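You operate a simulated robot arm through the tools that you are given. There is no shell and no other tool. Be economical: measure what you need, move in short steps, check, and stop when the job is done.

You are at the controls of a simulated robot arm. One attempt, no reset.

## Task
Get the pivot tank ready: pump the header tank to FULL, level the empty arm with the counterweight, lock it.
Fine: rider at 0 g; free the arm to level it.

The check looks at the end state, three seconds after you hand in, the way a careful person would. Anything else that was tipped, shoved, dropped, spilled or broken makes it a failure.

## Robot
A 6-joint arm with a two-finger parallel gripper on a trunk, on a base that drives. Base frame: it is fixed to the floor where the robot stands at the start and does not move with it; the origin is under the middle of the robot, x ahead of it, y to its left, z up. Units: cm, degrees, N and s.
With the tool pointing down near the work surface it reaches from about 24 to 66 cm from the robot's upright axis, wherever it stands. Its first joint turns from -166.0 to 166.0 degrees. Places, roughly: blue fill lever [40, 10, 90]; brass counterweight [50, 40, 110]; header tank [50, 10, 100]; pivot arm [50, 60, 100]; pump plunger [50, -10, 100]; red rider [50, 60, 110]; yellow arm lock [40, 50, 100]. Payload 1.57 kg.
The TCP is the grasp point between the finger pads, 3 cm short of the fingertips. In the tool frame z runs along the fingers and y along their closing line. Largest opening 11 cm; finger width 2.4, thickness 1.2; the body of the gripper, 4.8 by 11.2 cm, starts 7.8 cm behind the TCP.
Orientation is that of the tool frame in the base frame, as a unit quaternion [w, x, y, z]. With the fingers straight down and closing along the base's y, the tool's x points along the base's -x, its y along +y and its z along -z.

## Interface
- The arm moves only by the tool arm_command. Its argument "deltas" is a list of rows, each a list of 7 numbers: the shift along the tool's x, y, z in units of 200 mm (1.0 is 200 mm), then the turn, a rotation vector about the tool's x, y, z in units of 180 degrees (1.0 is 180 degrees), then the finger opening in m, from 0 to 0.11. In form: [[dx, dy, dz, ax, ay, az, jaw], ...]. A call has 1 to 8 rows; each row is the pose to reach, as a shift and turn from the pose commanded when the call began, along the tool's axes at that moment. A call with a number of a shift or a turn outside -1 to 1 is refused whole. Rows are played at 5 a second. More than 5 cm and 8.6 degrees between two rows, or a gripper value outside its range, and nothing of the call is played. A pose out of reach is approached as far as the arm can. The call stops where the force on the tool passes 40 N (or 10 N more than at its start, if that is more) or the arm is blocked; 0.2 s more then pass. Each finger travels about 10.8 cm/s and halts on what it meets, pressing with about 39 N; the grip force reading is that of the motor and also rises with nothing between the fingers. The clock runs only during rows and for 0.2 s after the last one: add rows that repeat a pose to give the fingers time. The reply holds the time, the measured pose of the TCP, the force on the tool along the base axes, the opening and the grip force, in the units named above and with some noise, with the torque about the TCP (base axes, N m) and any sound that the robot's microphone picked up.
- Cameras (640 x 400 px; columns grow to the right, rows downward): "scene" is now at [4.59, 15.31, 180.21]; the picture's right is [0.31, -0.95, 0.00], its down [-0.84, -0.27, -0.47] and it looks along [0.45, 0.15, -0.88] (base axes); focal length 249 px, centre (320, 200). "wrist" rides on the gripper at [7, 1.6, -14.1] in the tool frame; the picture's right is [-0.23, 0.97, 0.00], its down [-0.86, -0.20, -0.48] and it looks along [-0.47, -0.11, 0.88] (tool axes); focal length 222 px, centre (320, 200).
- camera(camera): a new picture of that camera. It takes no simulated time.
- lift_body(by): slides the trunk up (or, below 0, down) by that many cm; the arm and the scene camera ride with it, the base frame stays. It gives what a move gives, with no picture.
- base_move(legs): drives the robot by 1 to 6 legs, each [ahead, left, turn to the left] in cm, cm and degrees, along the robot's own axes; the way and the turn of a leg run together, so that a leg with both is an arc; at most 150 cm and 180 degrees a leg. The arm and the cameras ride along, it lands a little off, and it stops where it bumps. It gives what a move gives.
- aim_head(pan, tilt): turns the head with the scene camera to pan (to the left, within 120 degrees either way) and tilt (down, from -29 to 69), counted from straight ahead of the robot. It gives what a move gives.
- measure_at(camera, pixels): for up to 12 pixels [column, row] of the newest picture of that camera ("zoom" is the newest enlarged one), the place [x, y, z] in the base frame of the surface seen there, good to about 0.2 cm, but the place of the scene camera against the robot may be out by one fixed shift of up to 1.8 cm in any direction. It takes no simulated time.
- inspect(camera, box): a new picture of the part [left, top, right, bottom] of that camera's present view, enlarged. It takes no simulated time.
- close_job(): hands the job in; it is judged then, once.

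Keep the steps short. Do not move on a guess: measure, check each grasp and each placing, and mend mistakes. In all there are 80 turns and 48 pictures (those below and enlarged ones count). Leave the gripper open and the arm clear of the work at the hand-in unless told otherwise, and finish with a single line.

The tools are called after "Call:" as a command line: name --pt "numbers of a row" for each row, then --argument value for the rest, lists and objects as JSON in quotes. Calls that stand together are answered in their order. arm_command: Moves the arm, as the interface text tells. Its arguments: {"type":"object","properties":{"deltas":{"type":"array"}},"required":["deltas"]} The other tools are called the same way: lift_body (by) slides the trunk up or down; base_move (legs) drives the base; aim_head (pan, tilt) turns the head that bears the scene camera; camera (camera) takes a picture; measure_at (camera, pixels) gives the place of the surface under pixels of a picture; inspect (camera, box) takes an enlarged picture of a part of a camera's view; close_job () hands the job in.

At the start:

```text
clock: 0.0
eef_pos: [27.0, 29.15, 131.13]
tool_rot: [0.0, 0.0, 1.0, 0.0]
ft_force: [0.3, 0.4, 0.2]
ft_torque: [-0.02, 0.01, 0.01]
opening: 11.01
finger_force: 0.0
trunk travel left (down, up): [-42.5, 16.5]
robot x, y, heading: [-0.01, 0.03, 0.0]
head pan, tilt: [18.1, 62.1]
```

scene: 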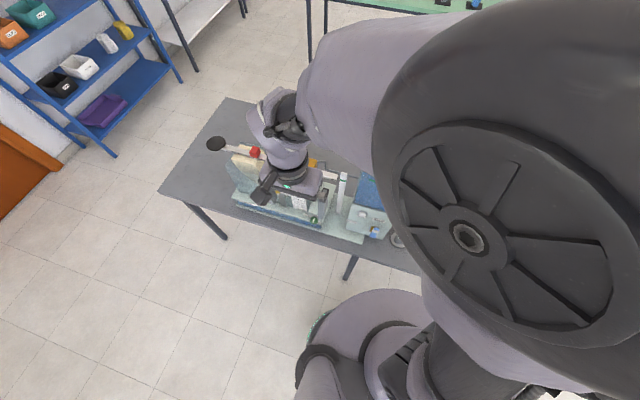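
wrist: 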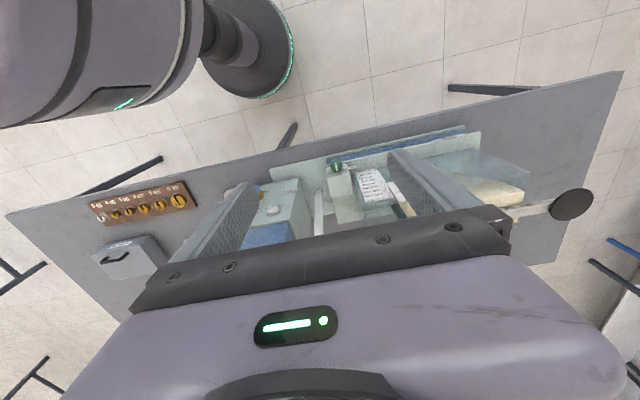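

The arm hides much of the work in the scene view. I'll enlarge both views to see what the apparatus looks like.

Call:
inspect --camera "wrist" --box '[200, 120, 600, 270]'

Call:
inspect --camera "scene" --box '[190, 90, 430, 250]'

```text
1.60 times, centred on (400, 195) of wrist
```

zoom: 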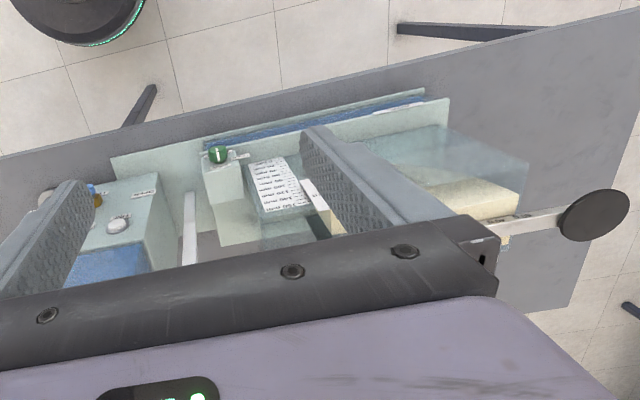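

```text
2.50 times, centred on (310, 170) of scene
```

zoom: 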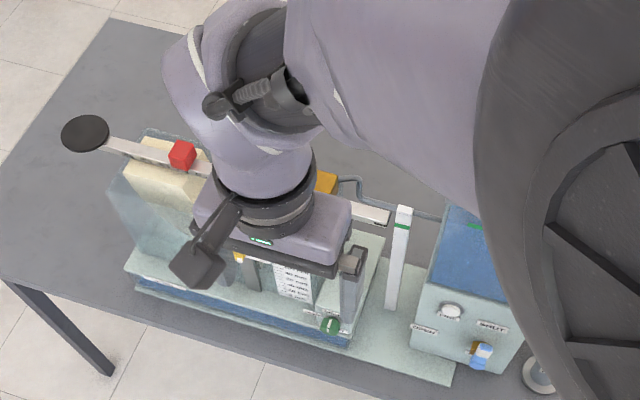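

The arm covers the work. I'll swing the tool at its present height to the right (y −), in steps below 5 cm, to clear the view.

Call:
arm_command --pt "-0.11 -0.2 -0.05 0 0 0 0.11" --pt "-0.22 -0.4 -0.1 0 0 0 0.11" --pt "-0.33 -0.6 -0.15 0 0 0 0.11" --pt "-0.44 -0.8 -0.2 0 0 0 0.11" --pt "-0.55 -1.0 -0.2 0 0 0 0.11"

Call:
arm_command --pt "0 -0.2 0 0 0 0 0.11" --pt "0 -0.4 0 0 0 0 0.11" --pt "0 -0.6 0 0 0 0 0.11" --pt "0 -0.8 0 0 0 0 0.11" --pt "0 -1.0 0 0 0 0 0.11"

Call:
arm_command --pt "0.1 -0.2 0 0 0 0 0.11" --pt "0.2 -0.4 0 0 0 0 0.11" --pt "0.3 -0.6 0 0 0 0 0.11" --pt "0.4 -0.8 0 0 0 0 0.11" --pt "0.5 -1.0 0 0 0 0 0.11"

Call:
camera --camera "scene"

```text
clock: 1.2
eef_pos: [38.63, 9.05, 134.9]
tool_rot: [-0.001, 0.001, 1.0, 0.0]
ft_force: [-0.2, 0.4, -0.8]
ft_torque: [0.01, 0.01, -0.02]
opening: 11.01
finger_force: 0.0
trunk travel left (down, up): [-42.5, 16.5]
robot x, y, heading: [-0.06, 0.1, 0.0]
head pan, tilt: [18.1, 62.1]
```

```text
clock: 2.4
eef_pos: [37.82, -11.16, 135.0]
tool_rot: [-0.001, 0.001, 1.0, 0.001]
ft_force: [-0.3, 0.3, 0.5]
ft_torque: [0.04, -0.01, -0.02]
opening: 10.97
finger_force: 0.0
trunk travel left (down, up): [-42.5, 16.5]
robot x, y, heading: [-0.07, 0.19, -0.2]
head pan, tilt: [18.1, 62.1]
```

```text
clock: 3.6
eef_pos: [27.91, -30.97, 135.22]
tool_rot: [0.0, 0.0, 1.0, 0.001]
ft_force: [0.2, -0.5, -0.7]
ft_torque: [0.03, 0.04, -0.01]
opening: 10.99
finger_force: 0.0
trunk travel left (down, up): [-42.5, 16.5]
robot x, y, heading: [-0.4, 0.1, 0.1]
head pan, tilt: [18.1, 62.1]
```

```text
43 pictures are left
```

scene: 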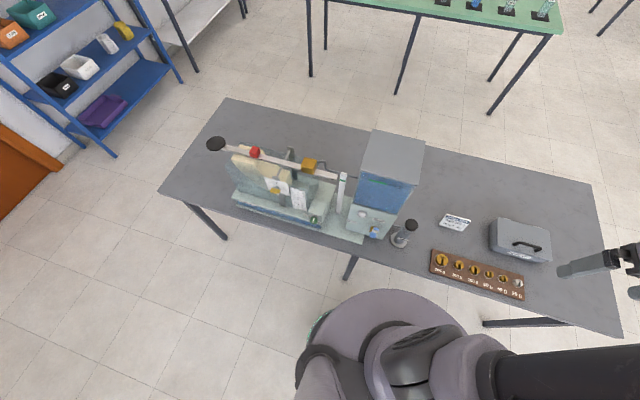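

Clear view now. I'll enlarge the apparatus in two parts: balance (left) and header tank and pump (right).

Call:
inspect --camera "scene" --box '[200, 125, 360, 225]'

Call:
measure_at --camera "zoom" --pixels '[[60, 75], [220, 108], [436, 160], [430, 130], [450, 155], [548, 212], [570, 200], [575, 225], [300, 262], [395, 285], [465, 375], [530, 190]]'

Call:
inspect --camera "scene" --box '[320, 125, 480, 255]'

```text
4.00 times, centred on (280, 175) of scene
```

zoom: 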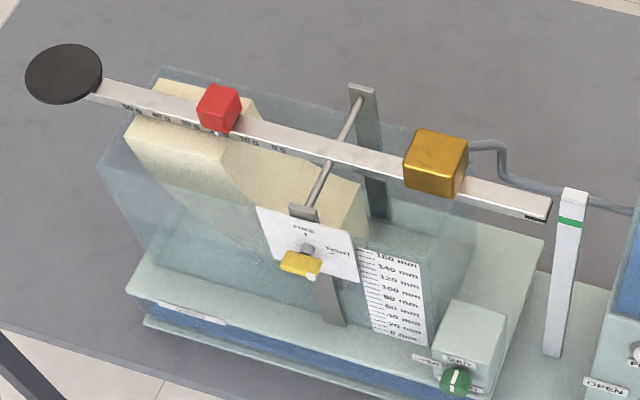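

```text
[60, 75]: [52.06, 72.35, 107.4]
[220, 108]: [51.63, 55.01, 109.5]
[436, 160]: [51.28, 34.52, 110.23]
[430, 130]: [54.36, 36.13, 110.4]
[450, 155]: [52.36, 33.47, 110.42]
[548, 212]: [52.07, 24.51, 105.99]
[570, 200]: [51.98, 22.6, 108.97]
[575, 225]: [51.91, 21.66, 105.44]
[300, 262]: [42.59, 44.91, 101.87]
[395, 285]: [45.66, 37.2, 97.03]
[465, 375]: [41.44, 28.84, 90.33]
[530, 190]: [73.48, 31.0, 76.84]
```

```text
3.08 times, centred on (400, 190) of scene
```

zoom: 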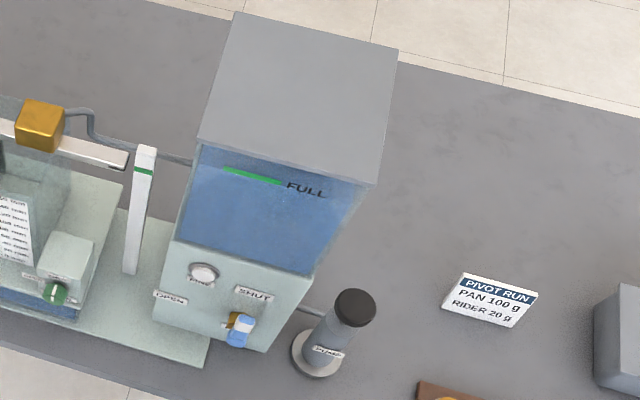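

Next: close-ups of the lock plate, the header level/lever, and the drain knob labels.

Call:
inspect --camera "scene" --box '[255, 170, 305, 202]'

Call:
measure_at --camera "zoom" --pixels '[[260, 320], [340, 310], [300, 250], [460, 300], [160, 190], [150, 320], [470, 150], [330, 270]]'

Call:
inspect --camera "scene" --box '[345, 165, 425, 250]'

Call:
inspect --camera "scene" --box '[225, 140, 285, 178]'

```text
12.50 times, centred on (280, 186) of scene
```

zoom: 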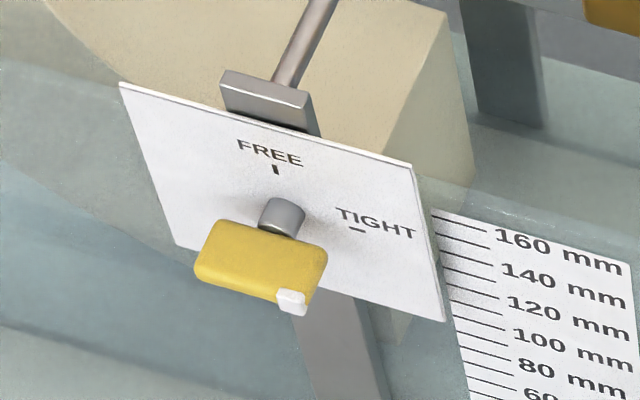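

```text
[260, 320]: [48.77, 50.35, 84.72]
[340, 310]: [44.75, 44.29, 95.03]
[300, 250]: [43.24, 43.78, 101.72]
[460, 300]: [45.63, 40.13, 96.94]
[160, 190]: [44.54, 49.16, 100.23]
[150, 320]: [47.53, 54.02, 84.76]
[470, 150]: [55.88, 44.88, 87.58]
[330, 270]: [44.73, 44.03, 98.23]
```

```text
4.71 times, centred on (385, 208) of scene
```

zoom: 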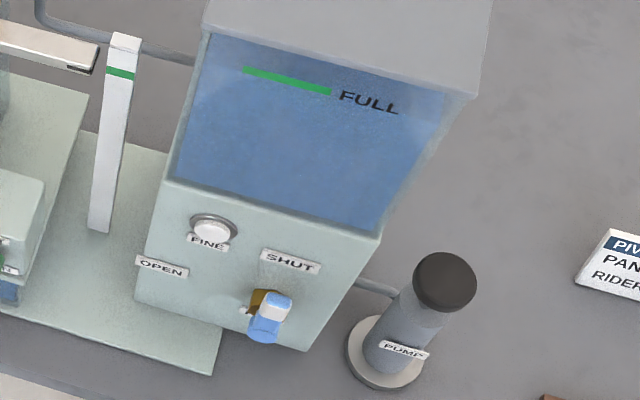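

```text
10.53 times, centred on (255, 159) of scene
```

zoom: 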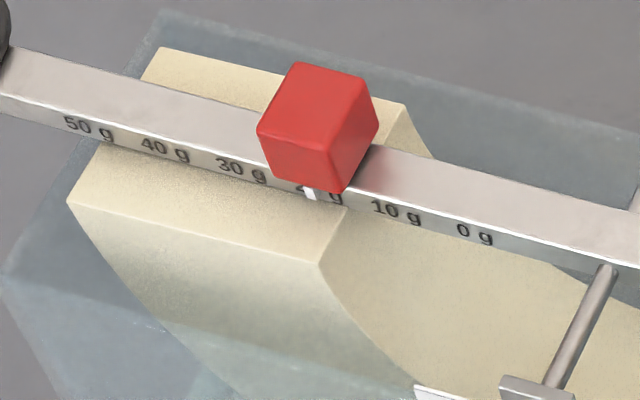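

Rider stands at 20 g, lock reads TIGHT (white tip right), lever seems at SHUT. I now measure the pump, table edge, header and lever.

Call:
measure_at --camera "scene" --pixels '[[410, 226], [400, 238], [375, 231], [365, 213], [385, 150], [417, 150], [392, 255], [500, 300], [520, 240], [253, 152], [313, 219], [455, 221]]'

Call:
inspect --camera "scene" --box '[360, 208, 396, 242]'

Call:
measure_at --camera "zoom" --pixels '[[320, 280], [330, 230], [250, 230], [200, 260], [260, 330], [320, 330]]'

```text
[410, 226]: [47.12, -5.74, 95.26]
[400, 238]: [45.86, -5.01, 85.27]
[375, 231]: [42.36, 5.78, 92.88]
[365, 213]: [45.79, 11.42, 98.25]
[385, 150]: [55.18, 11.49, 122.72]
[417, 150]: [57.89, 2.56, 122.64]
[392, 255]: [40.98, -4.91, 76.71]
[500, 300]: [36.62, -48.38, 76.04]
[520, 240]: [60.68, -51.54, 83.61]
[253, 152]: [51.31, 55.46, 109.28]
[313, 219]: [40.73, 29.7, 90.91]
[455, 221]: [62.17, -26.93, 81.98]
```

```text
11.76 times, centred on (378, 225) of scene
```

zoom: 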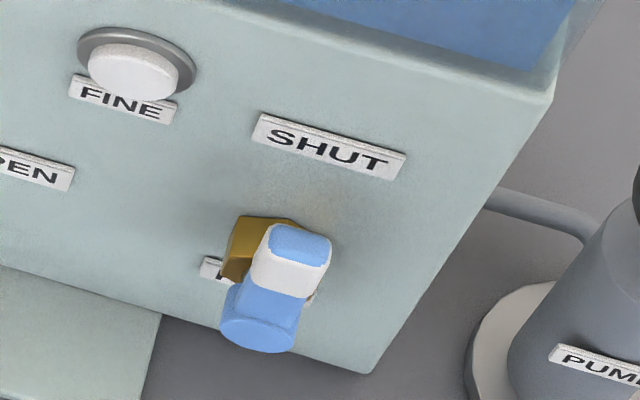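

```text
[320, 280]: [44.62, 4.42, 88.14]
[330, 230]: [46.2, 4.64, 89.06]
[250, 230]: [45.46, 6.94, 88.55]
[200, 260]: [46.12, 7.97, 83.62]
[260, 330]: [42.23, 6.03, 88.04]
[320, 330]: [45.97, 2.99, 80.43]
```

Lever points up at SHUT – good, it stays. I'll bring the tool in front of the pump, closing the fingers, for a wrist picture.

Call:
arm_command --pt "-0.04 0.167 0.1 0 0 0 0.08" --pt "-0.08 0.333 0.2 0 0 0 0.05" --pt "-0.12 0.5 0.3 0 0 0 0.02" --pt "-0.16 0.667 0.4 0 0 0 0.0" --pt "-0.2 0.833 0.5 0 0 0 0.0" --pt "-0.255 1.0 0.6 0 0 0 0.0"

Call:
arm_command --pt "0 0.13 0 0 0 0 0.0" --pt "0 0.26 0.0 0 0 0 0.0" --pt "0 0.26 0.0 0 0 0 0.0"

Call:
camera --camera "wrist"

```text
clock: 5.0
eef_pos: [33.06, -10.33, 123.11]
tool_rot: [0.0, 0.0, 1.0, 0.0]
ft_force: [0.4, 0.8, -0.2]
ft_torque: [-0.01, 0.05, -0.05]
opening: 0.03
finger_force: 21.0
trunk travel left (down, up): [-42.5, 16.5]
robot x, y, heading: [-0.17, 0.15, -0.1]
head pan, tilt: [18.1, 62.1]
```

```text
clock: 5.8
eef_pos: [33.04, -5.54, 123.17]
tool_rot: [-0.001, 0.0, 1.0, 0.0]
ft_force: [0.4, -0.2, 0.2]
ft_torque: [-0.01, 0.01, -0.02]
opening: 0.0
finger_force: 21.2
trunk travel left (down, up): [-42.5, 16.5]
robot x, y, heading: [-0.22, -0.3, 0.1]
head pan, tilt: [18.1, 62.1]
```

```text
36 pictures are left
```

wrist: 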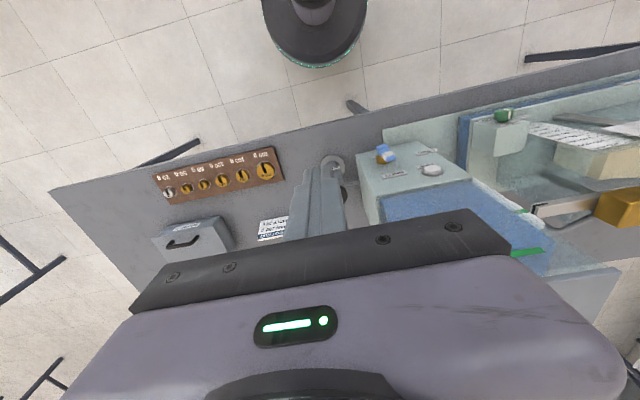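

I'll measure a few points in the wrist view (fine knob, lever, FULL mark, counterweight, plunger) to find the scene camera's shift.

Call:
measure_at --camera "wrist" --pixels '[[431, 169], [387, 153], [333, 163], [525, 252], [622, 205], [503, 114], [540, 210], [347, 185], [380, 150]]'

Call:
inspect --camera "wrist" --box '[290, 120, 450, 220]'

Call:
measure_at --camera "zoom" --pixels '[[170, 165], [385, 135], [565, 195], [230, 265], [225, 290]]'

Call:
measure_at --camera "scene" --pixels '[[376, 228], [364, 213], [363, 212], [318, 170], [310, 163], [410, 222]]'

```text
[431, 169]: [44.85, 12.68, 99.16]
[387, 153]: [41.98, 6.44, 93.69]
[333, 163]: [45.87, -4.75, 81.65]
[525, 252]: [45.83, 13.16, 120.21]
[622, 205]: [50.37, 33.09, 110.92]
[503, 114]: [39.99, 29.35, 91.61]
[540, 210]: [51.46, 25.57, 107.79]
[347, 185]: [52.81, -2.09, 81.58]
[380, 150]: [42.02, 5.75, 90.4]
```

```text
4.00 times, centred on (370, 170) of wrist
```

zoom: 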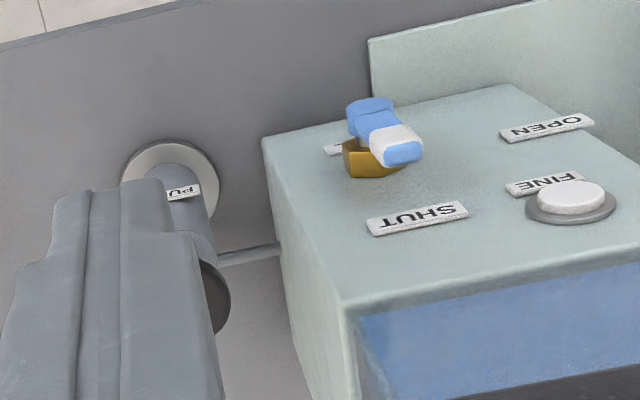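

```text
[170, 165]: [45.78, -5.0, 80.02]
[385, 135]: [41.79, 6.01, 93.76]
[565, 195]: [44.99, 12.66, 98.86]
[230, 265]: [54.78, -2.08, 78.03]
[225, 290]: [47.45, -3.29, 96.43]
```

```text
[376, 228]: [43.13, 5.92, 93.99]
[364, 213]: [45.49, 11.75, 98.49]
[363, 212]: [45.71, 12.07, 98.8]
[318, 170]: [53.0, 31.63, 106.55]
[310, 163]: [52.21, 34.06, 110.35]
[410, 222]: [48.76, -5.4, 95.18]
```

Wrist minus scene shift ≈ (−0.8, +0.4, +0.6). Plunger cap centre ≈ (46.8, −5.4, 96). The wide gripper body would come near the header tank, so I'll turn the tool −90° about its axis (long side along x) before going over.

Call:
arm_command --pt "0 0 0 0 0 -0.0417 0" --pt "0 0 0 0 0 -0.0833 0" --pt "0 0 0 0 0 -0.125 0" --pt "0 0 0 0 0 -0.1667 0" --pt "0 0 0 0 0 -0.2083 0" --pt "0 0 0 0 0 -0.25 0"

Call:
arm_command --pt "0 0 0 0 0 -0.0417 0" --pt "0 0 0 0 0 -0.0833 0" --pt "0 0 0 0 0 -0.125 0" --pt "0 0 0 0 0 -0.1667 0" --pt "0 0 0 0 0 -0.2083 0" --pt "0 0 0 0 0 -0.25 0"

```text
clock: 7.2
eef_pos: [33.18, -5.56, 123.28]
tool_rot: [0.001, -0.383, 0.924, -0.001]
ft_force: [0.1, -0.1, -0.2]
ft_torque: [0.03, 0.02, -0.01]
opening: 0.0
finger_force: 21.0
trunk travel left (down, up): [-42.5, 16.5]
robot x, y, heading: [-0.03, -0.05, -0.0]
head pan, tilt: [18.1, 62.1]
```

```text
clock: 8.6
eef_pos: [33.11, -5.6, 123.12]
tool_rot: [0.0, 0.708, -0.706, 0.0]
ft_force: [0.2, -0.7, 0.9]
ft_torque: [0.01, 0.0, -0.01]
opening: 0.02
finger_force: 21.3
trunk travel left (down, up): [-42.5, 16.5]
robot x, y, heading: [0.03, 0.29, -0.1]
head pan, tilt: [18.1, 62.1]
```

Tool x now points to −y. I'll move above the plunger, down to about 7 cm above it, and check with the wrist camera.

Call:
arm_command --pt "0.01 -0.23 0 0 0 0 0" --pt "0.02 -0.46 0 0 0 0 0" --pt "0.02 -0.685 0 0 0 0 0" --pt "0.02 -0.685 0.22 0 0 0 0" --pt "0.02 -0.685 0.44 0 0 0 0" --pt "0.02 -0.685 0.66 0 0 0 0" --pt "0.02 -0.685 0.85 0 0 0 0"

Call:
camera --camera "wrist"

Call:
measure_at --camera "wrist" --pixels '[[320, 200], [330, 170], [340, 150], [310, 170], [300, 150], [320, 150]]'

```text
clock: 10.2
eef_pos: [46.86, -6.05, 105.55]
tool_rot: [0.0, 0.707, -0.707, 0.0]
ft_force: [-0.8, -0.1, -0.4]
ft_torque: [-0.02, 0.01, -0.02]
opening: 0.0
finger_force: 21.3
trunk travel left (down, up): [-42.5, 16.5]
robot x, y, heading: [0.03, 0.08, -0.1]
head pan, tilt: [18.1, 62.1]
```

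```text
34 pictures are left
```

wrist: 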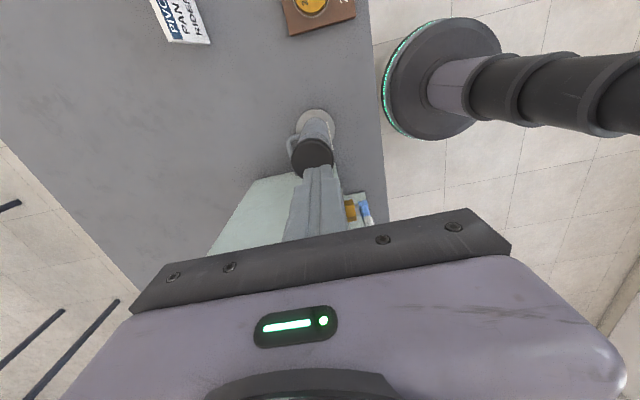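

```text
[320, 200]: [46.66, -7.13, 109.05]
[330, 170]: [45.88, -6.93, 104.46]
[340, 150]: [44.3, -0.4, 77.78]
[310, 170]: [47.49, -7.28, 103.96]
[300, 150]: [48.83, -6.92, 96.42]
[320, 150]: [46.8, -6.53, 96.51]
```

The closed fingers stand right above the black cap (top z ≈ 96.5, centre ≈ (47.2, −5.7)). Press down slowly to feel the stroke.

Call:
arm_command --pt "0 -0.015 0.2 0 0 0 0" --pt "0 -0.015 0.3 0 0 0 0" --pt "0 -0.015 0.35 0 0 0 0" --pt "0 -0.015 0.4 0 0 0 0" --pt "0 -0.015 0.45 0 0 0 0" --pt "0 -0.015 0.5 0 0 0 0"

Call:
inspect --camera "scene" --box '[340, 120, 440, 250]'

```text
clock: 11.6
eef_pos: [47.11, -6.01, 96.27]
tool_rot: [-0.001, 0.707, -0.707, 0.0]
ft_force: [-1.2, -1.9, 10.1]
ft_torque: [-0.08, -0.01, -0.01]
opening: 0.0
finger_force: 21.3
trunk travel left (down, up): [-42.5, 16.5]
robot x, y, heading: [-0.28, 0.12, 0.1]
head pan, tilt: [18.1, 62.1]
```

```text
3.08 times, centred on (390, 185) of scene
```

zoom: 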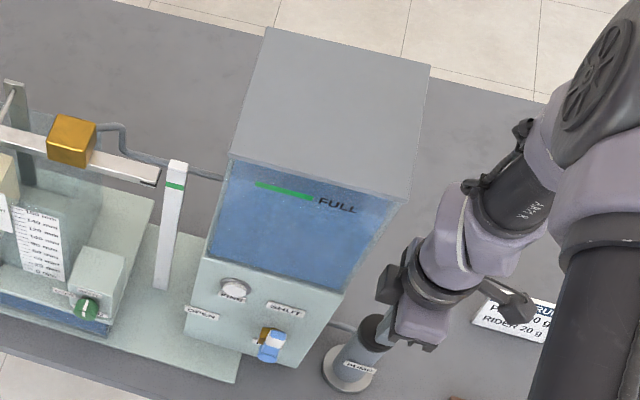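

The plunger gives at ~10 N (spring/pumping). I push on to the end of the stroke, then lift to just above its rest height.

Call:
arm_command --pt "0 0 0.05 0 0 0 0" --pt "0 0 0.1 0 0 0 0" --pt "0 0 0.15 0 0 0 0" --pt "0 0 0.2 0 0 0 0" --pt "0 0 0.25 0 0 0 0"

Call:
inspect --camera "scene" --box '[365, 165, 415, 205]'

```text
clock: 12.0
eef_pos: [47.11, -5.91, 95.8]
tool_rot: [0.002, -0.707, 0.707, -0.001]
ft_force: [-8.7, 1.0, 33.5]
ft_torque: [0.04, 0.26, 0.23]
opening: 0.0
finger_force: 21.4
trunk travel left (down, up): [-42.5, 16.5]
robot x, y, heading: [-0.33, 0.39, -0.1]
head pan, tilt: [18.1, 62.1]
stopped in row 1: the force on the tool passed its limit at 53 N (the readings are from after the stop); the commanded pose is now the measured one
```

```text
10.00 times, centred on (390, 185) of scene
```

zoom: 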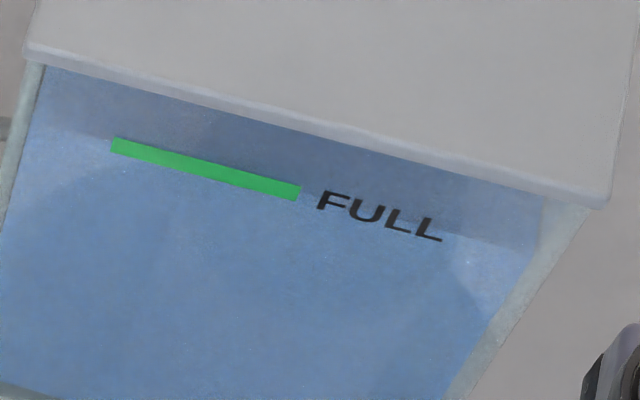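

End of stroke reached (~3.7 cm, stop at 53 N). A band boundary near the FULL line may be the lid's shadow or the water level. I do a second stroke, more gently, and compare.

Call:
arm_command --pt "0 0 -0.1 0 0 0 0" --pt "0 0 -0.23 0 0 0 0" --pt "0 0 -0.23 0 0 0 0" --pt "0 0 -0.23 0 0 0 0" --pt "0 0 -0.12 0 0 0 0" --pt "0 0 -0.06 0 0 0 0" --pt "0 0 0.0 0 0 0 0" --pt "0 0 0.02 0 0 0 0"

Call:
inspect --camera "scene" --box '[365, 165, 415, 205]'

```text
clock: 13.8
eef_pos: [47.21, -5.98, 95.79]
tool_rot: [0.002, -0.707, 0.707, -0.003]
ft_force: [-14.0, 2.7, 39.5]
ft_torque: [0.16, 0.45, 0.05]
opening: 0.01
finger_force: 21.3
trunk travel left (down, up): [-42.5, 16.5]
robot x, y, heading: [-0.22, -0.15, -0.1]
head pan, tilt: [18.1, 62.1]
stopped in row 8: the force on the tool passed its limit at 49 N (the readings are from after the stop); the commanded pose is now the measured one
```

```text
10.00 times, centred on (390, 185) of scene
```

zoom: 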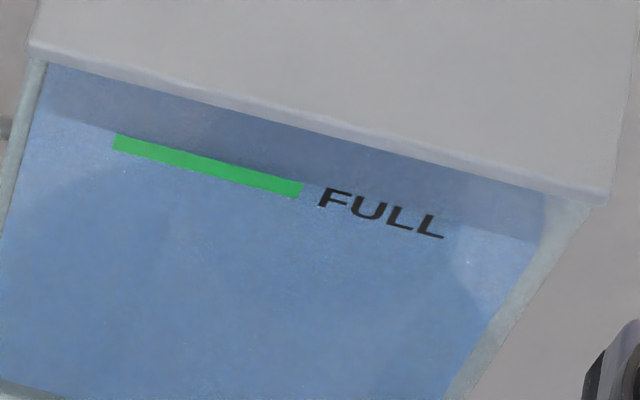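

The boundary is moving up with each stroke, so it is the water level, now about at the line. I release the plunger and look before pumping more.

Call:
arm_command --pt "0 0 -0.1 0 0 0 0" --pt "0 0 -0.24 0 0 0 0" --pt "0 0 -0.4 0 0 0 0" --pt "0 0 -0.4 0 0 0 0"

Call:
inspect --camera "scene" --box '[367, 170, 397, 190]'

```text
clock: 14.8
eef_pos: [47.45, -6.19, 103.54]
tool_rot: [-0.001, 0.708, -0.706, 0.003]
ft_force: [0.0, -0.1, 1.0]
ft_torque: [0.01, 0.02, -0.02]
opening: 0.0
finger_force: 21.3
trunk travel left (down, up): [-42.5, 16.5]
robot x, y, heading: [-0.04, 0.35, 0.2]
head pan, tilt: [18.1, 62.1]
```

```text
16.00 times, centred on (382, 180) of scene
```

zoom: 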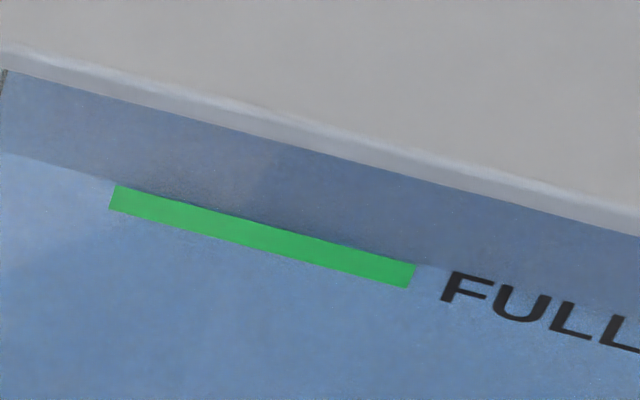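

The boundary lies at the top edge of the green line, but I want a level look to be sure. I raise the tool, back the base 25 cm, then tilt the tool to horizontal (needed for the lock too).

Call:
arm_command --pt "0 0 -0.24 0 0 0 0" --pt "0 0 -0.48 0 0 0 0" --pt "0 0 -0.72 0 0 0 0"

Call:
base_move --legs '[[-25, 0, 0]]'

Call:
arm_command --pt "0 0 0 0.0417 0 0 0" --pt "0 0 0 0.0833 0 0 0" --pt "0 0 0 0.125 0 0 0" --pt "0 0 0 0.1667 0 0 0" --pt "0 0 0 0.2083 0 0 0" --pt "0 0 0 0.25 0 0 0"

Call:
arm_command --pt "0 0 0 0.0417 0 0 0" --pt "0 0 0 0.0833 0 0 0" --pt "0 0 0 0.125 0 0 0" --pt "0 0 0 0.1667 0 0 0" --pt "0 0 0 0.2083 0 0 0" --pt "0 0 0 0.25 0 0 0"

Call:
camera --camera "wrist"

```text
clock: 15.6
eef_pos: [47.18, -6.02, 118.14]
tool_rot: [-0.002, 0.707, -0.707, 0.003]
ft_force: [0.3, 0.3, 0.5]
ft_torque: [0.01, -0.03, -0.01]
opening: 0.0
finger_force: 21.0
trunk travel left (down, up): [-42.5, 16.5]
robot x, y, heading: [-0.05, 0.36, 0.3]
head pan, tilt: [18.1, 62.1]
```

```text
clock: 17.4
eef_pos: [23.02, -5.98, 118.16]
tool_rot: [-0.003, 0.708, -0.706, 0.004]
ft_force: [-0.1, 0.0, -0.2]
ft_torque: [0.0, -0.01, 0.0]
opening: 0.0
finger_force: 21.3
trunk travel left (down, up): [-42.5, 16.5]
robot x, y, heading: [-24.43, -0.2, -0.1]
head pan, tilt: [18.1, 62.1]
```

```text
clock: 18.8
eef_pos: [22.92, -5.94, 118.07]
tool_rot: [-0.274, 0.653, -0.652, 0.271]
ft_force: [0.4, -0.2, -0.3]
ft_torque: [-0.02, 0.02, -0.05]
opening: 0.0
finger_force: 21.3
out of reach, approached as far as the arm can: row 3, 4, 5
trunk travel left (down, up): [-42.5, 16.5]
robot x, y, heading: [-24.54, -0.2, 0.1]
head pan, tilt: [18.1, 62.1]
```

```text
clock: 20.2
eef_pos: [23.89, -6.46, 118.26]
tool_rot: [0.502, -0.5, 0.498, -0.5]
ft_force: [0.1, -0.1, 0.3]
ft_torque: [-0.01, 0.02, 0.0]
opening: 0.02
finger_force: 21.1
out of reach, approached as far as the arm can: row 6
trunk travel left (down, up): [-42.5, 16.5]
robot x, y, heading: [-24.57, 0.06, -0.1]
head pan, tilt: [18.1, 62.1]
```

```text
29 pictures are left
```

wrist: 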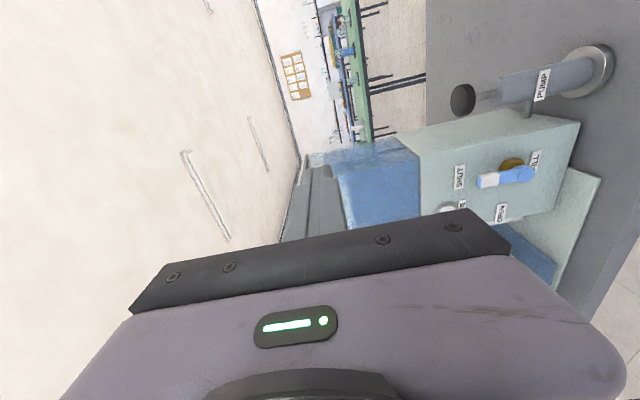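

The plunger sprang back and the lever is clearly at SHUT. I shift the tool left (+y) by 17 cm and down a little to see the front window.

Call:
arm_command --pt "-0.2 0.08 0 0 0 0 0" --pt "-0.4 0.16 0 0 0 0 0" --pt "-0.6 0.24 0 0 0 0 0" --pt "-0.8 0.3 0 0 0 0 0" --pt "-0.95 0.3 0 0 0 0 0"

Call:
camera --camera "wrist"

```text
clock: 21.4
eef_pos: [23.74, 12.48, 112.46]
tool_rot: [0.502, -0.499, 0.497, -0.502]
ft_force: [0.1, 0.4, 0.4]
ft_torque: [0.03, 0.0, 0.02]
opening: 0.0
finger_force: 21.4
out of reach, approached as far as the arm can: row 1, 2, 3
trunk travel left (down, up): [-42.5, 16.5]
robot x, y, heading: [-24.31, 0.19, 0.2]
head pan, tilt: [18.1, 62.1]
```

```text
28 pictures are left
```

wrist: 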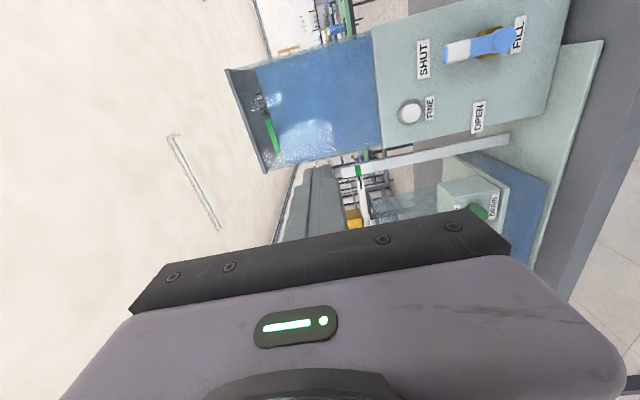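

Call:
inspect --camera "wrist" --box '[220, 50, 320, 180]'

```text
3.08 times, centred on (270, 115) of wrist
```

zoom: 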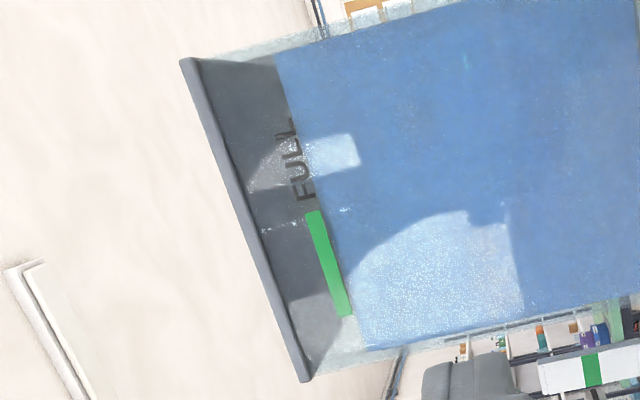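

From the level view the water stands at the lower edge of the green line (≈0.3–0.5 cm short of its middle); a stroke raises ≈0.6 cm. One more stroke is right. I'll do it with the horizontal closed fingers: first move to y = −6, z = 106.

Call:
arm_command --pt "0.2 0.08 0 0 0 0 0" --pt "0.4 0.16 0 0 0 0 0" --pt "0.6 0.24 0 0 0 0 0" --pt "0.8 0.3 0 0 0 0 0" --pt "0.92 0.32 0 0 0 0 0"

Call:
arm_command --pt "0 0 0.23 0 0 0 0" --pt "0 0 0.46 0 0 0 0" --pt "0 0 0.69 0 0 0 0" --pt "0 0 0.9 0 0 0 0" --pt "0 0 1.0 0 0 0 0"

Call:
camera --camera "wrist"

```text
clock: 22.6
eef_pos: [23.79, -6.11, 105.84]
tool_rot: [0.502, -0.499, 0.498, -0.502]
ft_force: [0.3, 0.2, 0.7]
ft_torque: [0.02, -0.01, 0.06]
opening: 0.0
finger_force: 21.3
out of reach, approached as far as the arm can: row 2, 3, 4
trunk travel left (down, up): [-42.5, 16.5]
robot x, y, heading: [-24.53, -0.31, -0.1]
head pan, tilt: [18.1, 62.1]
```

```text
clock: 23.8
eef_pos: [44.03, -5.87, 106.07]
tool_rot: [0.502, -0.499, 0.497, -0.502]
ft_force: [0.0, -1.3, 0.0]
ft_torque: [-0.02, 0.0, -0.01]
opening: 0.0
finger_force: 21.9
trunk travel left (down, up): [-42.5, 16.5]
robot x, y, heading: [-24.21, 0.34, 0.2]
head pan, tilt: [18.1, 62.1]
```

```text
26 pictures are left
```

wrist: 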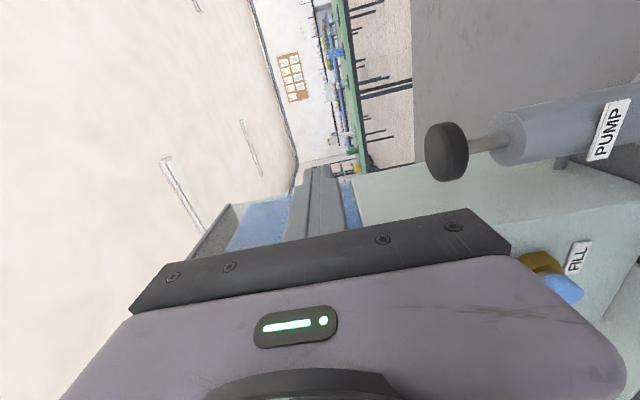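

Check the cap's position against the fingers in this view.

Call:
measure_at --camera "wrist" --pixels '[[450, 150], [455, 128], [435, 175], [432, 150], [318, 170], [335, 195]]'

```text
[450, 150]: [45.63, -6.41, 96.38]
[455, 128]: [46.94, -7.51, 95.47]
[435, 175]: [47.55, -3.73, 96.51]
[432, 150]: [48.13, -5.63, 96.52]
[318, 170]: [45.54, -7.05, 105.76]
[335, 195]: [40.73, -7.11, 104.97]
```

Cap centre ≈ (47.7, −5.4), top 96.5. I go 1.5 cm further, then press one full stroke and release.

Call:
arm_command --pt "-0.02 0.1 0.08 0 0 0 0" --pt "-0.02 0.3 0.08 0 0 0 0" --pt "-0.02 0.4 0.08 0 0 0 0" --pt "-0.02 0.47 0.08 0 0 0 0" --pt "-0.02 0.53 0.08 0 0 0 0" --pt "-0.02 0.58 0.08 0 0 0 0" --pt "-0.02 0.61 0.08 0 0 0 0" --pt "-0.02 0.64 0.08 0 0 0 0"

```text
clock: 25.6
eef_pos: [44.65, -5.47, 95.18]
tool_rot: [0.502, -0.499, 0.498, -0.502]
ft_force: [7.2, -0.9, 7.0]
ft_torque: [-0.02, -0.2, 0.03]
opening: 0.01
finger_force: 21.1
out of reach, approached as far as the arm can: row 6, 7, 8
trunk travel left (down, up): [-42.5, 16.5]
robot x, y, heading: [-24.31, 0.08, 0.1]
head pan, tilt: [18.1, 62.1]
```

The arm's reach ended at 95.2 (stroke not complete). I finish the stroke by lowering the trunk a bit.

Call:
lift_body --by -1.2

```text
clock: 26.2
eef_pos: [44.64, -5.41, 94.01]
tool_rot: [0.502, -0.5, 0.497, -0.501]
ft_force: [6.8, -0.3, 11.1]
ft_torque: [0.02, -0.21, -0.02]
opening: 0.0
finger_force: 21.5
trunk travel left (down, up): [-41.3, 17.7]
robot x, y, heading: [-24.5, -0.12, -0.3]
head pan, tilt: [18.1, 62.1]
```

Stroke is nearly at the end (force 11 N, no hard stop). Now lift off and go back to the level-view place.

Call:
arm_command --pt "0 -0.2 0 0 0 0 0" --pt "0 -0.4 0 0 0 0 0" --pt "0 -0.6 0 0 0 0 0" --pt "0 -0.6 -0.24 0 0 0 0" --pt "0 -0.6 -0.48 0 0 0 0" --pt "0 -0.6 -0.72 0 0 0 0" --pt "0 -0.6 -0.94 0 0 0 0"

Call:
arm_command --pt "-0.2 -0.08 0 0 0 0 0" --pt "-0.4 -0.16 0 0 0 0 0" --pt "-0.6 -0.24 0 0 0 0 0" --pt "-0.8 -0.3 0 0 0 0 0" --pt "-0.92 -0.32 0 0 0 0 0"

Call:
inspect --camera "wrist" --box '[220, 50, 320, 180]'

```text
clock: 27.8
eef_pos: [25.88, -5.58, 105.95]
tool_rot: [-0.501, 0.498, -0.499, 0.502]
ft_force: [0.5, 0.2, 0.0]
ft_torque: [0.0, 0.0, 0.0]
opening: 0.0
finger_force: 21.2
trunk travel left (down, up): [-41.3, 17.7]
robot x, y, heading: [-24.01, 0.28, 0.2]
head pan, tilt: [18.1, 62.1]
```

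```text
clock: 29.0
eef_pos: [25.62, 12.96, 112.34]
tool_rot: [-0.501, 0.499, -0.499, 0.502]
ft_force: [-0.2, 0.5, -0.6]
ft_torque: [-0.01, -0.03, -0.02]
opening: 0.0
finger_force: 21.1
trunk travel left (down, up): [-41.3, 17.7]
robot x, y, heading: [-24.42, 0.15, 0.3]
head pan, tilt: [18.1, 62.1]
```

```text
3.08 times, centred on (270, 115) of wrist
```

zoom: 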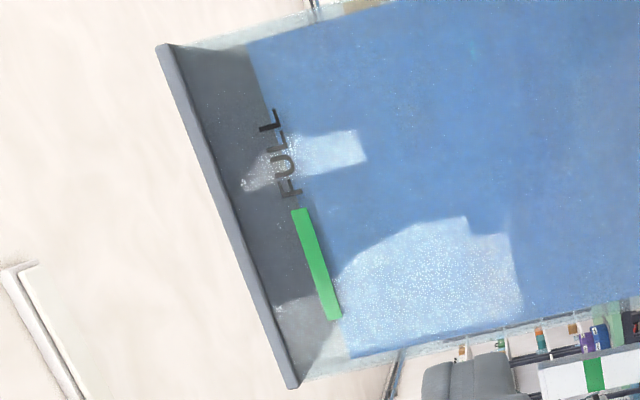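

The level now crosses the green line. I enlarge further to judge exactly where.

Call:
inspect --camera "wrist" --box '[250, 90, 290, 160]'

Call:
measure_at --camera "zoom" --pixels '[[355, 200], [372, 265], [330, 190], [385, 285], [240, 100], [225, 45]]'

```text
5.71 times, centred on (270, 125) of wrist
```

zoom: 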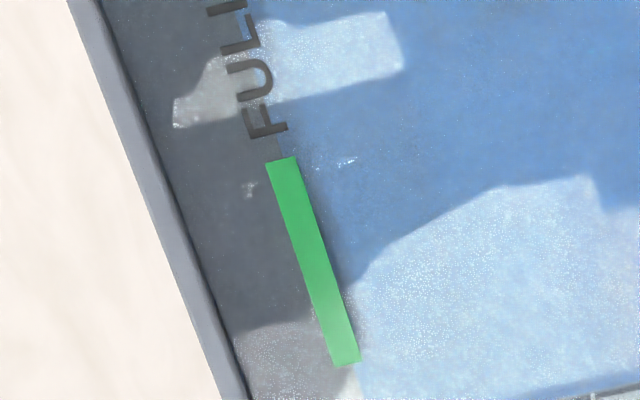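

```text
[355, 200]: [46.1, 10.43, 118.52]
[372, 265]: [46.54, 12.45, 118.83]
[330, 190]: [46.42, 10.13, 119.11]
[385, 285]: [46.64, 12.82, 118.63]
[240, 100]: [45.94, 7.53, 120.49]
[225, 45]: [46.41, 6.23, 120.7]
```

The level is at the middle of the green line: FULL, no more pumping. Now the lock: I drive left 31 cm, keeping the horizontal tool well in front of the apparatus, and look.

Call:
base_move --legs '[[0, 31, 0]]'

Call:
camera --camera "wrist"

```text
clock: 31.1
eef_pos: [25.51, 45.07, 112.34]
tool_rot: [0.503, -0.501, 0.496, -0.5]
ft_force: [0.5, 0.1, -0.4]
ft_torque: [-0.01, 0.01, -0.02]
opening: 0.02
finger_force: 21.2
trunk travel left (down, up): [-41.3, 17.7]
robot x, y, heading: [-24.7, 31.56, 0.3]
head pan, tilt: [18.1, 62.1]
```

```text
23 pictures are left
```

wrist: 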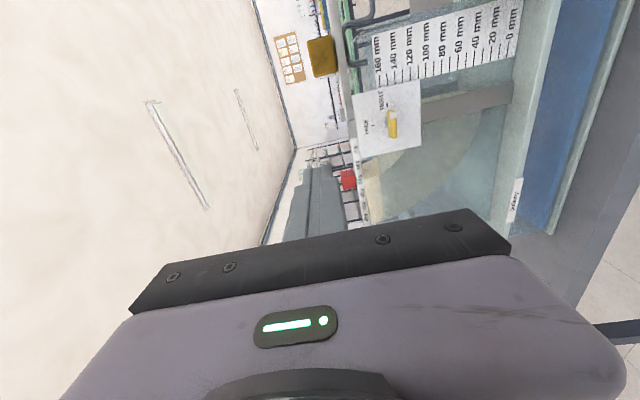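

The lock is at about (392, 122). I measure it.

Call:
inspect --camera "wrist" --box '[345, 75, 435, 160]'

Call:
measure_at --camera "zoom" --pixels '[[318, 180], [335, 260], [325, 220], [280, 220], [330, 150], [250, 250], [420, 300], [345, 230]]'

```text
4.71 times, centred on (390, 118) of wrist
```

zoom: 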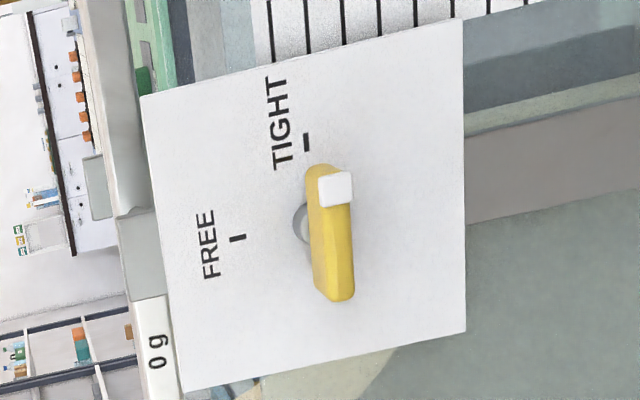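

```text
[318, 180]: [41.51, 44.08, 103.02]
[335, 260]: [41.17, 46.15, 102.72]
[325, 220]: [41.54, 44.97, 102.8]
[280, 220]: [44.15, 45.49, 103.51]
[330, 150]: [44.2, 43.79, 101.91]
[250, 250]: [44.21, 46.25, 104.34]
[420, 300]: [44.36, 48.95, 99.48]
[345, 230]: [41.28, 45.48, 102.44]
```

Bar centre ≈ (41.3, 45.4, 102.7), plate at x 44.2. I line up with the fingers opened 4.5 cm (closing vertically), 7 cm short of it, then check.

Call:
arm_command --pt "-0.017 0.16 0 0 0 0 0.045" --pt "-0.017 0.32 0 0 0 0 0.045" --pt "-0.017 0.48 0 0 0 0 0.045" --pt "-0.017 0.48 0.2 0 0 0 0.045" --pt "-0.017 0.48 0.35 0 0 0 0.045" --pt "-0.017 0.48 0.35 0 0 0 0.045"

Call:
camera --camera "wrist"

```text
clock: 32.5
eef_pos: [32.66, 45.44, 102.5]
tool_rot: [0.503, -0.501, 0.496, -0.5]
ft_force: [0.7, 0.4, 0.2]
ft_torque: [-0.06, 0.0, 0.0]
opening: 4.52
finger_force: 0.1
trunk travel left (down, up): [-41.3, 17.7]
robot x, y, heading: [-24.3, 31.81, 0.6]
head pan, tilt: [18.1, 62.1]
```

```text
21 pictures are left
```

wrist: 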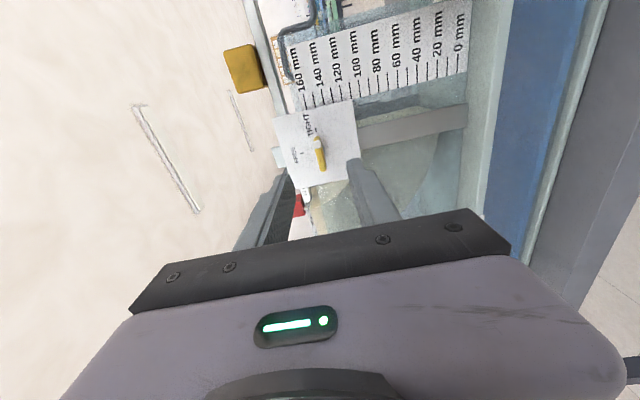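

The bar at (320, 153) lies between the finger tips. Advance 7.7 cm, then close.

Call:
arm_command --pt "0 -0.005 0.15 0 0 0 0.045" --pt "0 -0.005 0.3 0 0 0 0.045" --pt "0 -0.005 0.385 0 0 0 0.045" --pt "0 -0.005 0.385 0 0 0 0.045" --pt "0 -0.005 0.385 0 0 0 0.02" --pt "0 -0.005 0.385 0 0 0 0.005" --pt "0 -0.005 0.385 0 0 0 0.005"

Call:
inspect --camera "wrist" --box '[240, 80, 440, 205]'

```text
clock: 34.1
eef_pos: [40.42, 45.55, 102.67]
tool_rot: [0.503, -0.501, 0.497, -0.5]
ft_force: [-3.5, 0.7, -12.2]
ft_torque: [-0.01, 0.38, -0.09]
opening: 1.54
finger_force: 6.0
trunk travel left (down, up): [-41.3, 17.7]
robot x, y, heading: [-24.09, 31.38, 0.4]
head pan, tilt: [18.1, 62.1]
```

```text
3.20 times, centred on (340, 142) of wrist
```

zoom: 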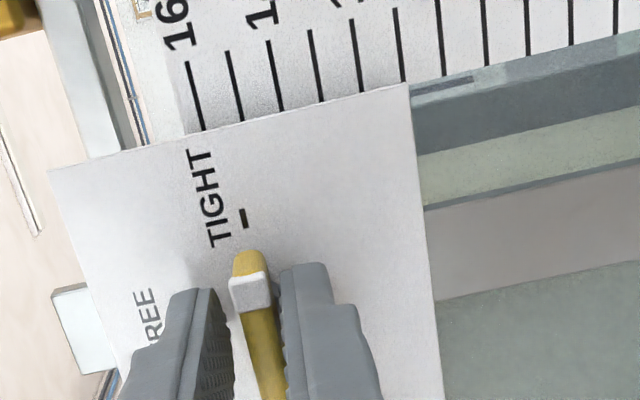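

Lower finger touches the bar first; I drop the tool 0.3 cm and close fully onto the bar.

Call:
arm_command --pt "0 0.008 0 0 0 0 0.014" --pt "0 0.015 0 0 0 0 0.012" --pt "0 0.015 0 0 0 0 0.006" --pt "0 0.015 0 0 0 0 0.0" --pt "0 0.015 0 0 0 0 0.0"

```text
clock: 35.3
eef_pos: [40.43, 45.59, 102.52]
tool_rot: [0.503, -0.502, 0.496, -0.499]
ft_force: [3.2, -0.2, -0.8]
ft_torque: [0.02, 0.08, 0.07]
opening: 1.18
finger_force: 29.3
trunk travel left (down, up): [-41.3, 17.7]
robot x, y, heading: [-24.54, 31.78, 0.2]
head pan, tilt: [18.1, 62.1]
```

Good grip (1.18 cm, 29 N, forces balanced). Turn −90° about the tool axis (white tip from right to up) toward FREE, in two halves.

Call:
arm_command --pt "0 0 0 0 0 -0.0417 0" --pt "0 0 0 0 0 -0.0833 0" --pt "0 0 0 0 0 -0.125 0" --pt "0 0 0 0 0 -0.1667 0" --pt "0 0 0 0 0 -0.2083 0" --pt "0 0 0 0 0 -0.25 0"

Call:
arm_command --pt "0 0 0 0 0 -0.0417 0" --pt "0 0 0 0 0 -0.0833 0" --pt "0 0 0 0 0 -0.125 0" --pt "0 0 0 0 0 -0.1667 0" --pt "0 0 0 0 0 -0.2083 0" --pt "0 0 0 0 0 -0.25 0"

Call:
camera --camera "wrist"

```text
clock: 36.7
eef_pos: [40.46, 45.63, 102.61]
tool_rot: [-0.274, 0.653, -0.265, 0.654]
ft_force: [17.6, 12.4, 5.2]
ft_torque: [0.01, 0.1, 0.54]
opening: 1.18
finger_force: 29.3
trunk travel left (down, up): [-41.3, 17.7]
robot x, y, heading: [-24.5, 31.64, 0.5]
head pan, tilt: [18.1, 62.1]
```

```text
clock: 38.1
eef_pos: [40.11, 45.58, 102.48]
tool_rot: [-0.002, 0.705, 0.004, 0.709]
ft_force: [9.0, 15.1, 5.9]
ft_torque: [0.3, 0.09, -0.24]
opening: 0.82
finger_force: 26.7
trunk travel left (down, up): [-41.3, 17.7]
robot x, y, heading: [-24.4, 31.72, 0.6]
head pan, tilt: [18.1, 62.1]
```

```text
19 pictures are left
```

wrist: 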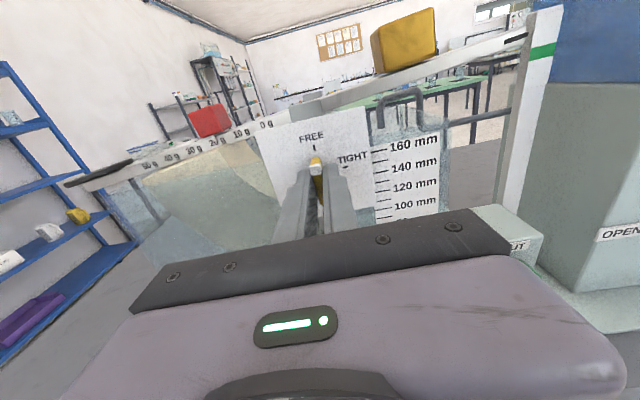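

The lock stands at FREE and the beam has tipped left-down (end above the green mark). Open the fingers and back straight off.

Call:
arm_command --pt "0 0 0 0 0 0 0.04" --pt "0 0 0 0 0 0 0.045" --pt "0 0 -0.2 0 0 0 0.045" --pt "0 0 -0.4 0 0 0 0.045" --pt "0 0 -0.6 0 0 0 0.045" --pt "0 0 -0.8 0 0 0 0.045"

Call:
camera --camera "wrist"

```text
clock: 39.5
eef_pos: [24.22, 45.56, 102.59]
tool_rot: [-0.002, 0.704, 0.004, 0.71]
ft_force: [-0.2, 0.4, -0.2]
ft_torque: [-0.02, 0.01, -0.01]
opening: 4.46
finger_force: 0.1
trunk travel left (down, up): [-41.3, 17.7]
robot x, y, heading: [-24.51, 31.76, 0.5]
head pan, tilt: [18.1, 62.1]
```

```text
18 pictures are left
```

wrist: 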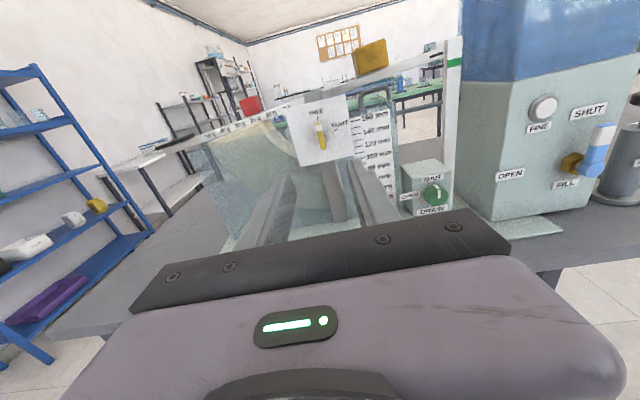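

I enlarge the beam and measure rider, scale marks, counterweight and end mark.

Call:
inspect --camera "wrist" --box '[220, 30, 480, 190]'

Call:
measure_at --camera "zoom" --pixels '[[72, 185], [55, 165], [95, 185], [130, 215], [185, 200], [365, 65], [350, 100], [400, 85], [535, 60], [575, 80], [330, 115], [380, 40]]'

```text
2.46 times, centred on (350, 110) of wrist
```

zoom: 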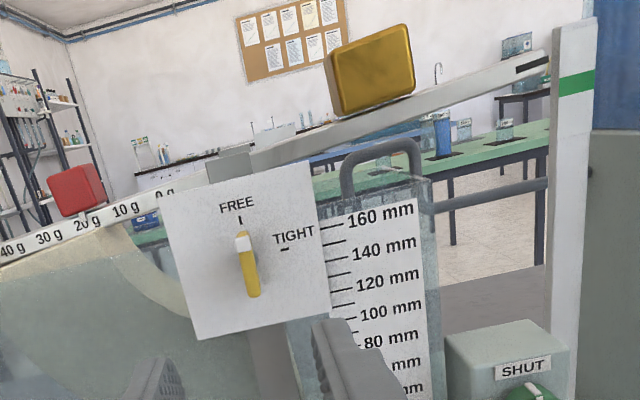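

```text
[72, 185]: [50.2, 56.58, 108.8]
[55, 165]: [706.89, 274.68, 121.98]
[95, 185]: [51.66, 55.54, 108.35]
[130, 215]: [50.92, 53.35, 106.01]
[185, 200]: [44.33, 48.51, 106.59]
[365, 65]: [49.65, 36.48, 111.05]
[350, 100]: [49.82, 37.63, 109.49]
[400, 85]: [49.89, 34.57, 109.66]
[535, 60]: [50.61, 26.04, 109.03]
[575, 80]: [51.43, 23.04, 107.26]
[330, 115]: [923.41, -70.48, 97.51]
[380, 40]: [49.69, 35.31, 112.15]
```

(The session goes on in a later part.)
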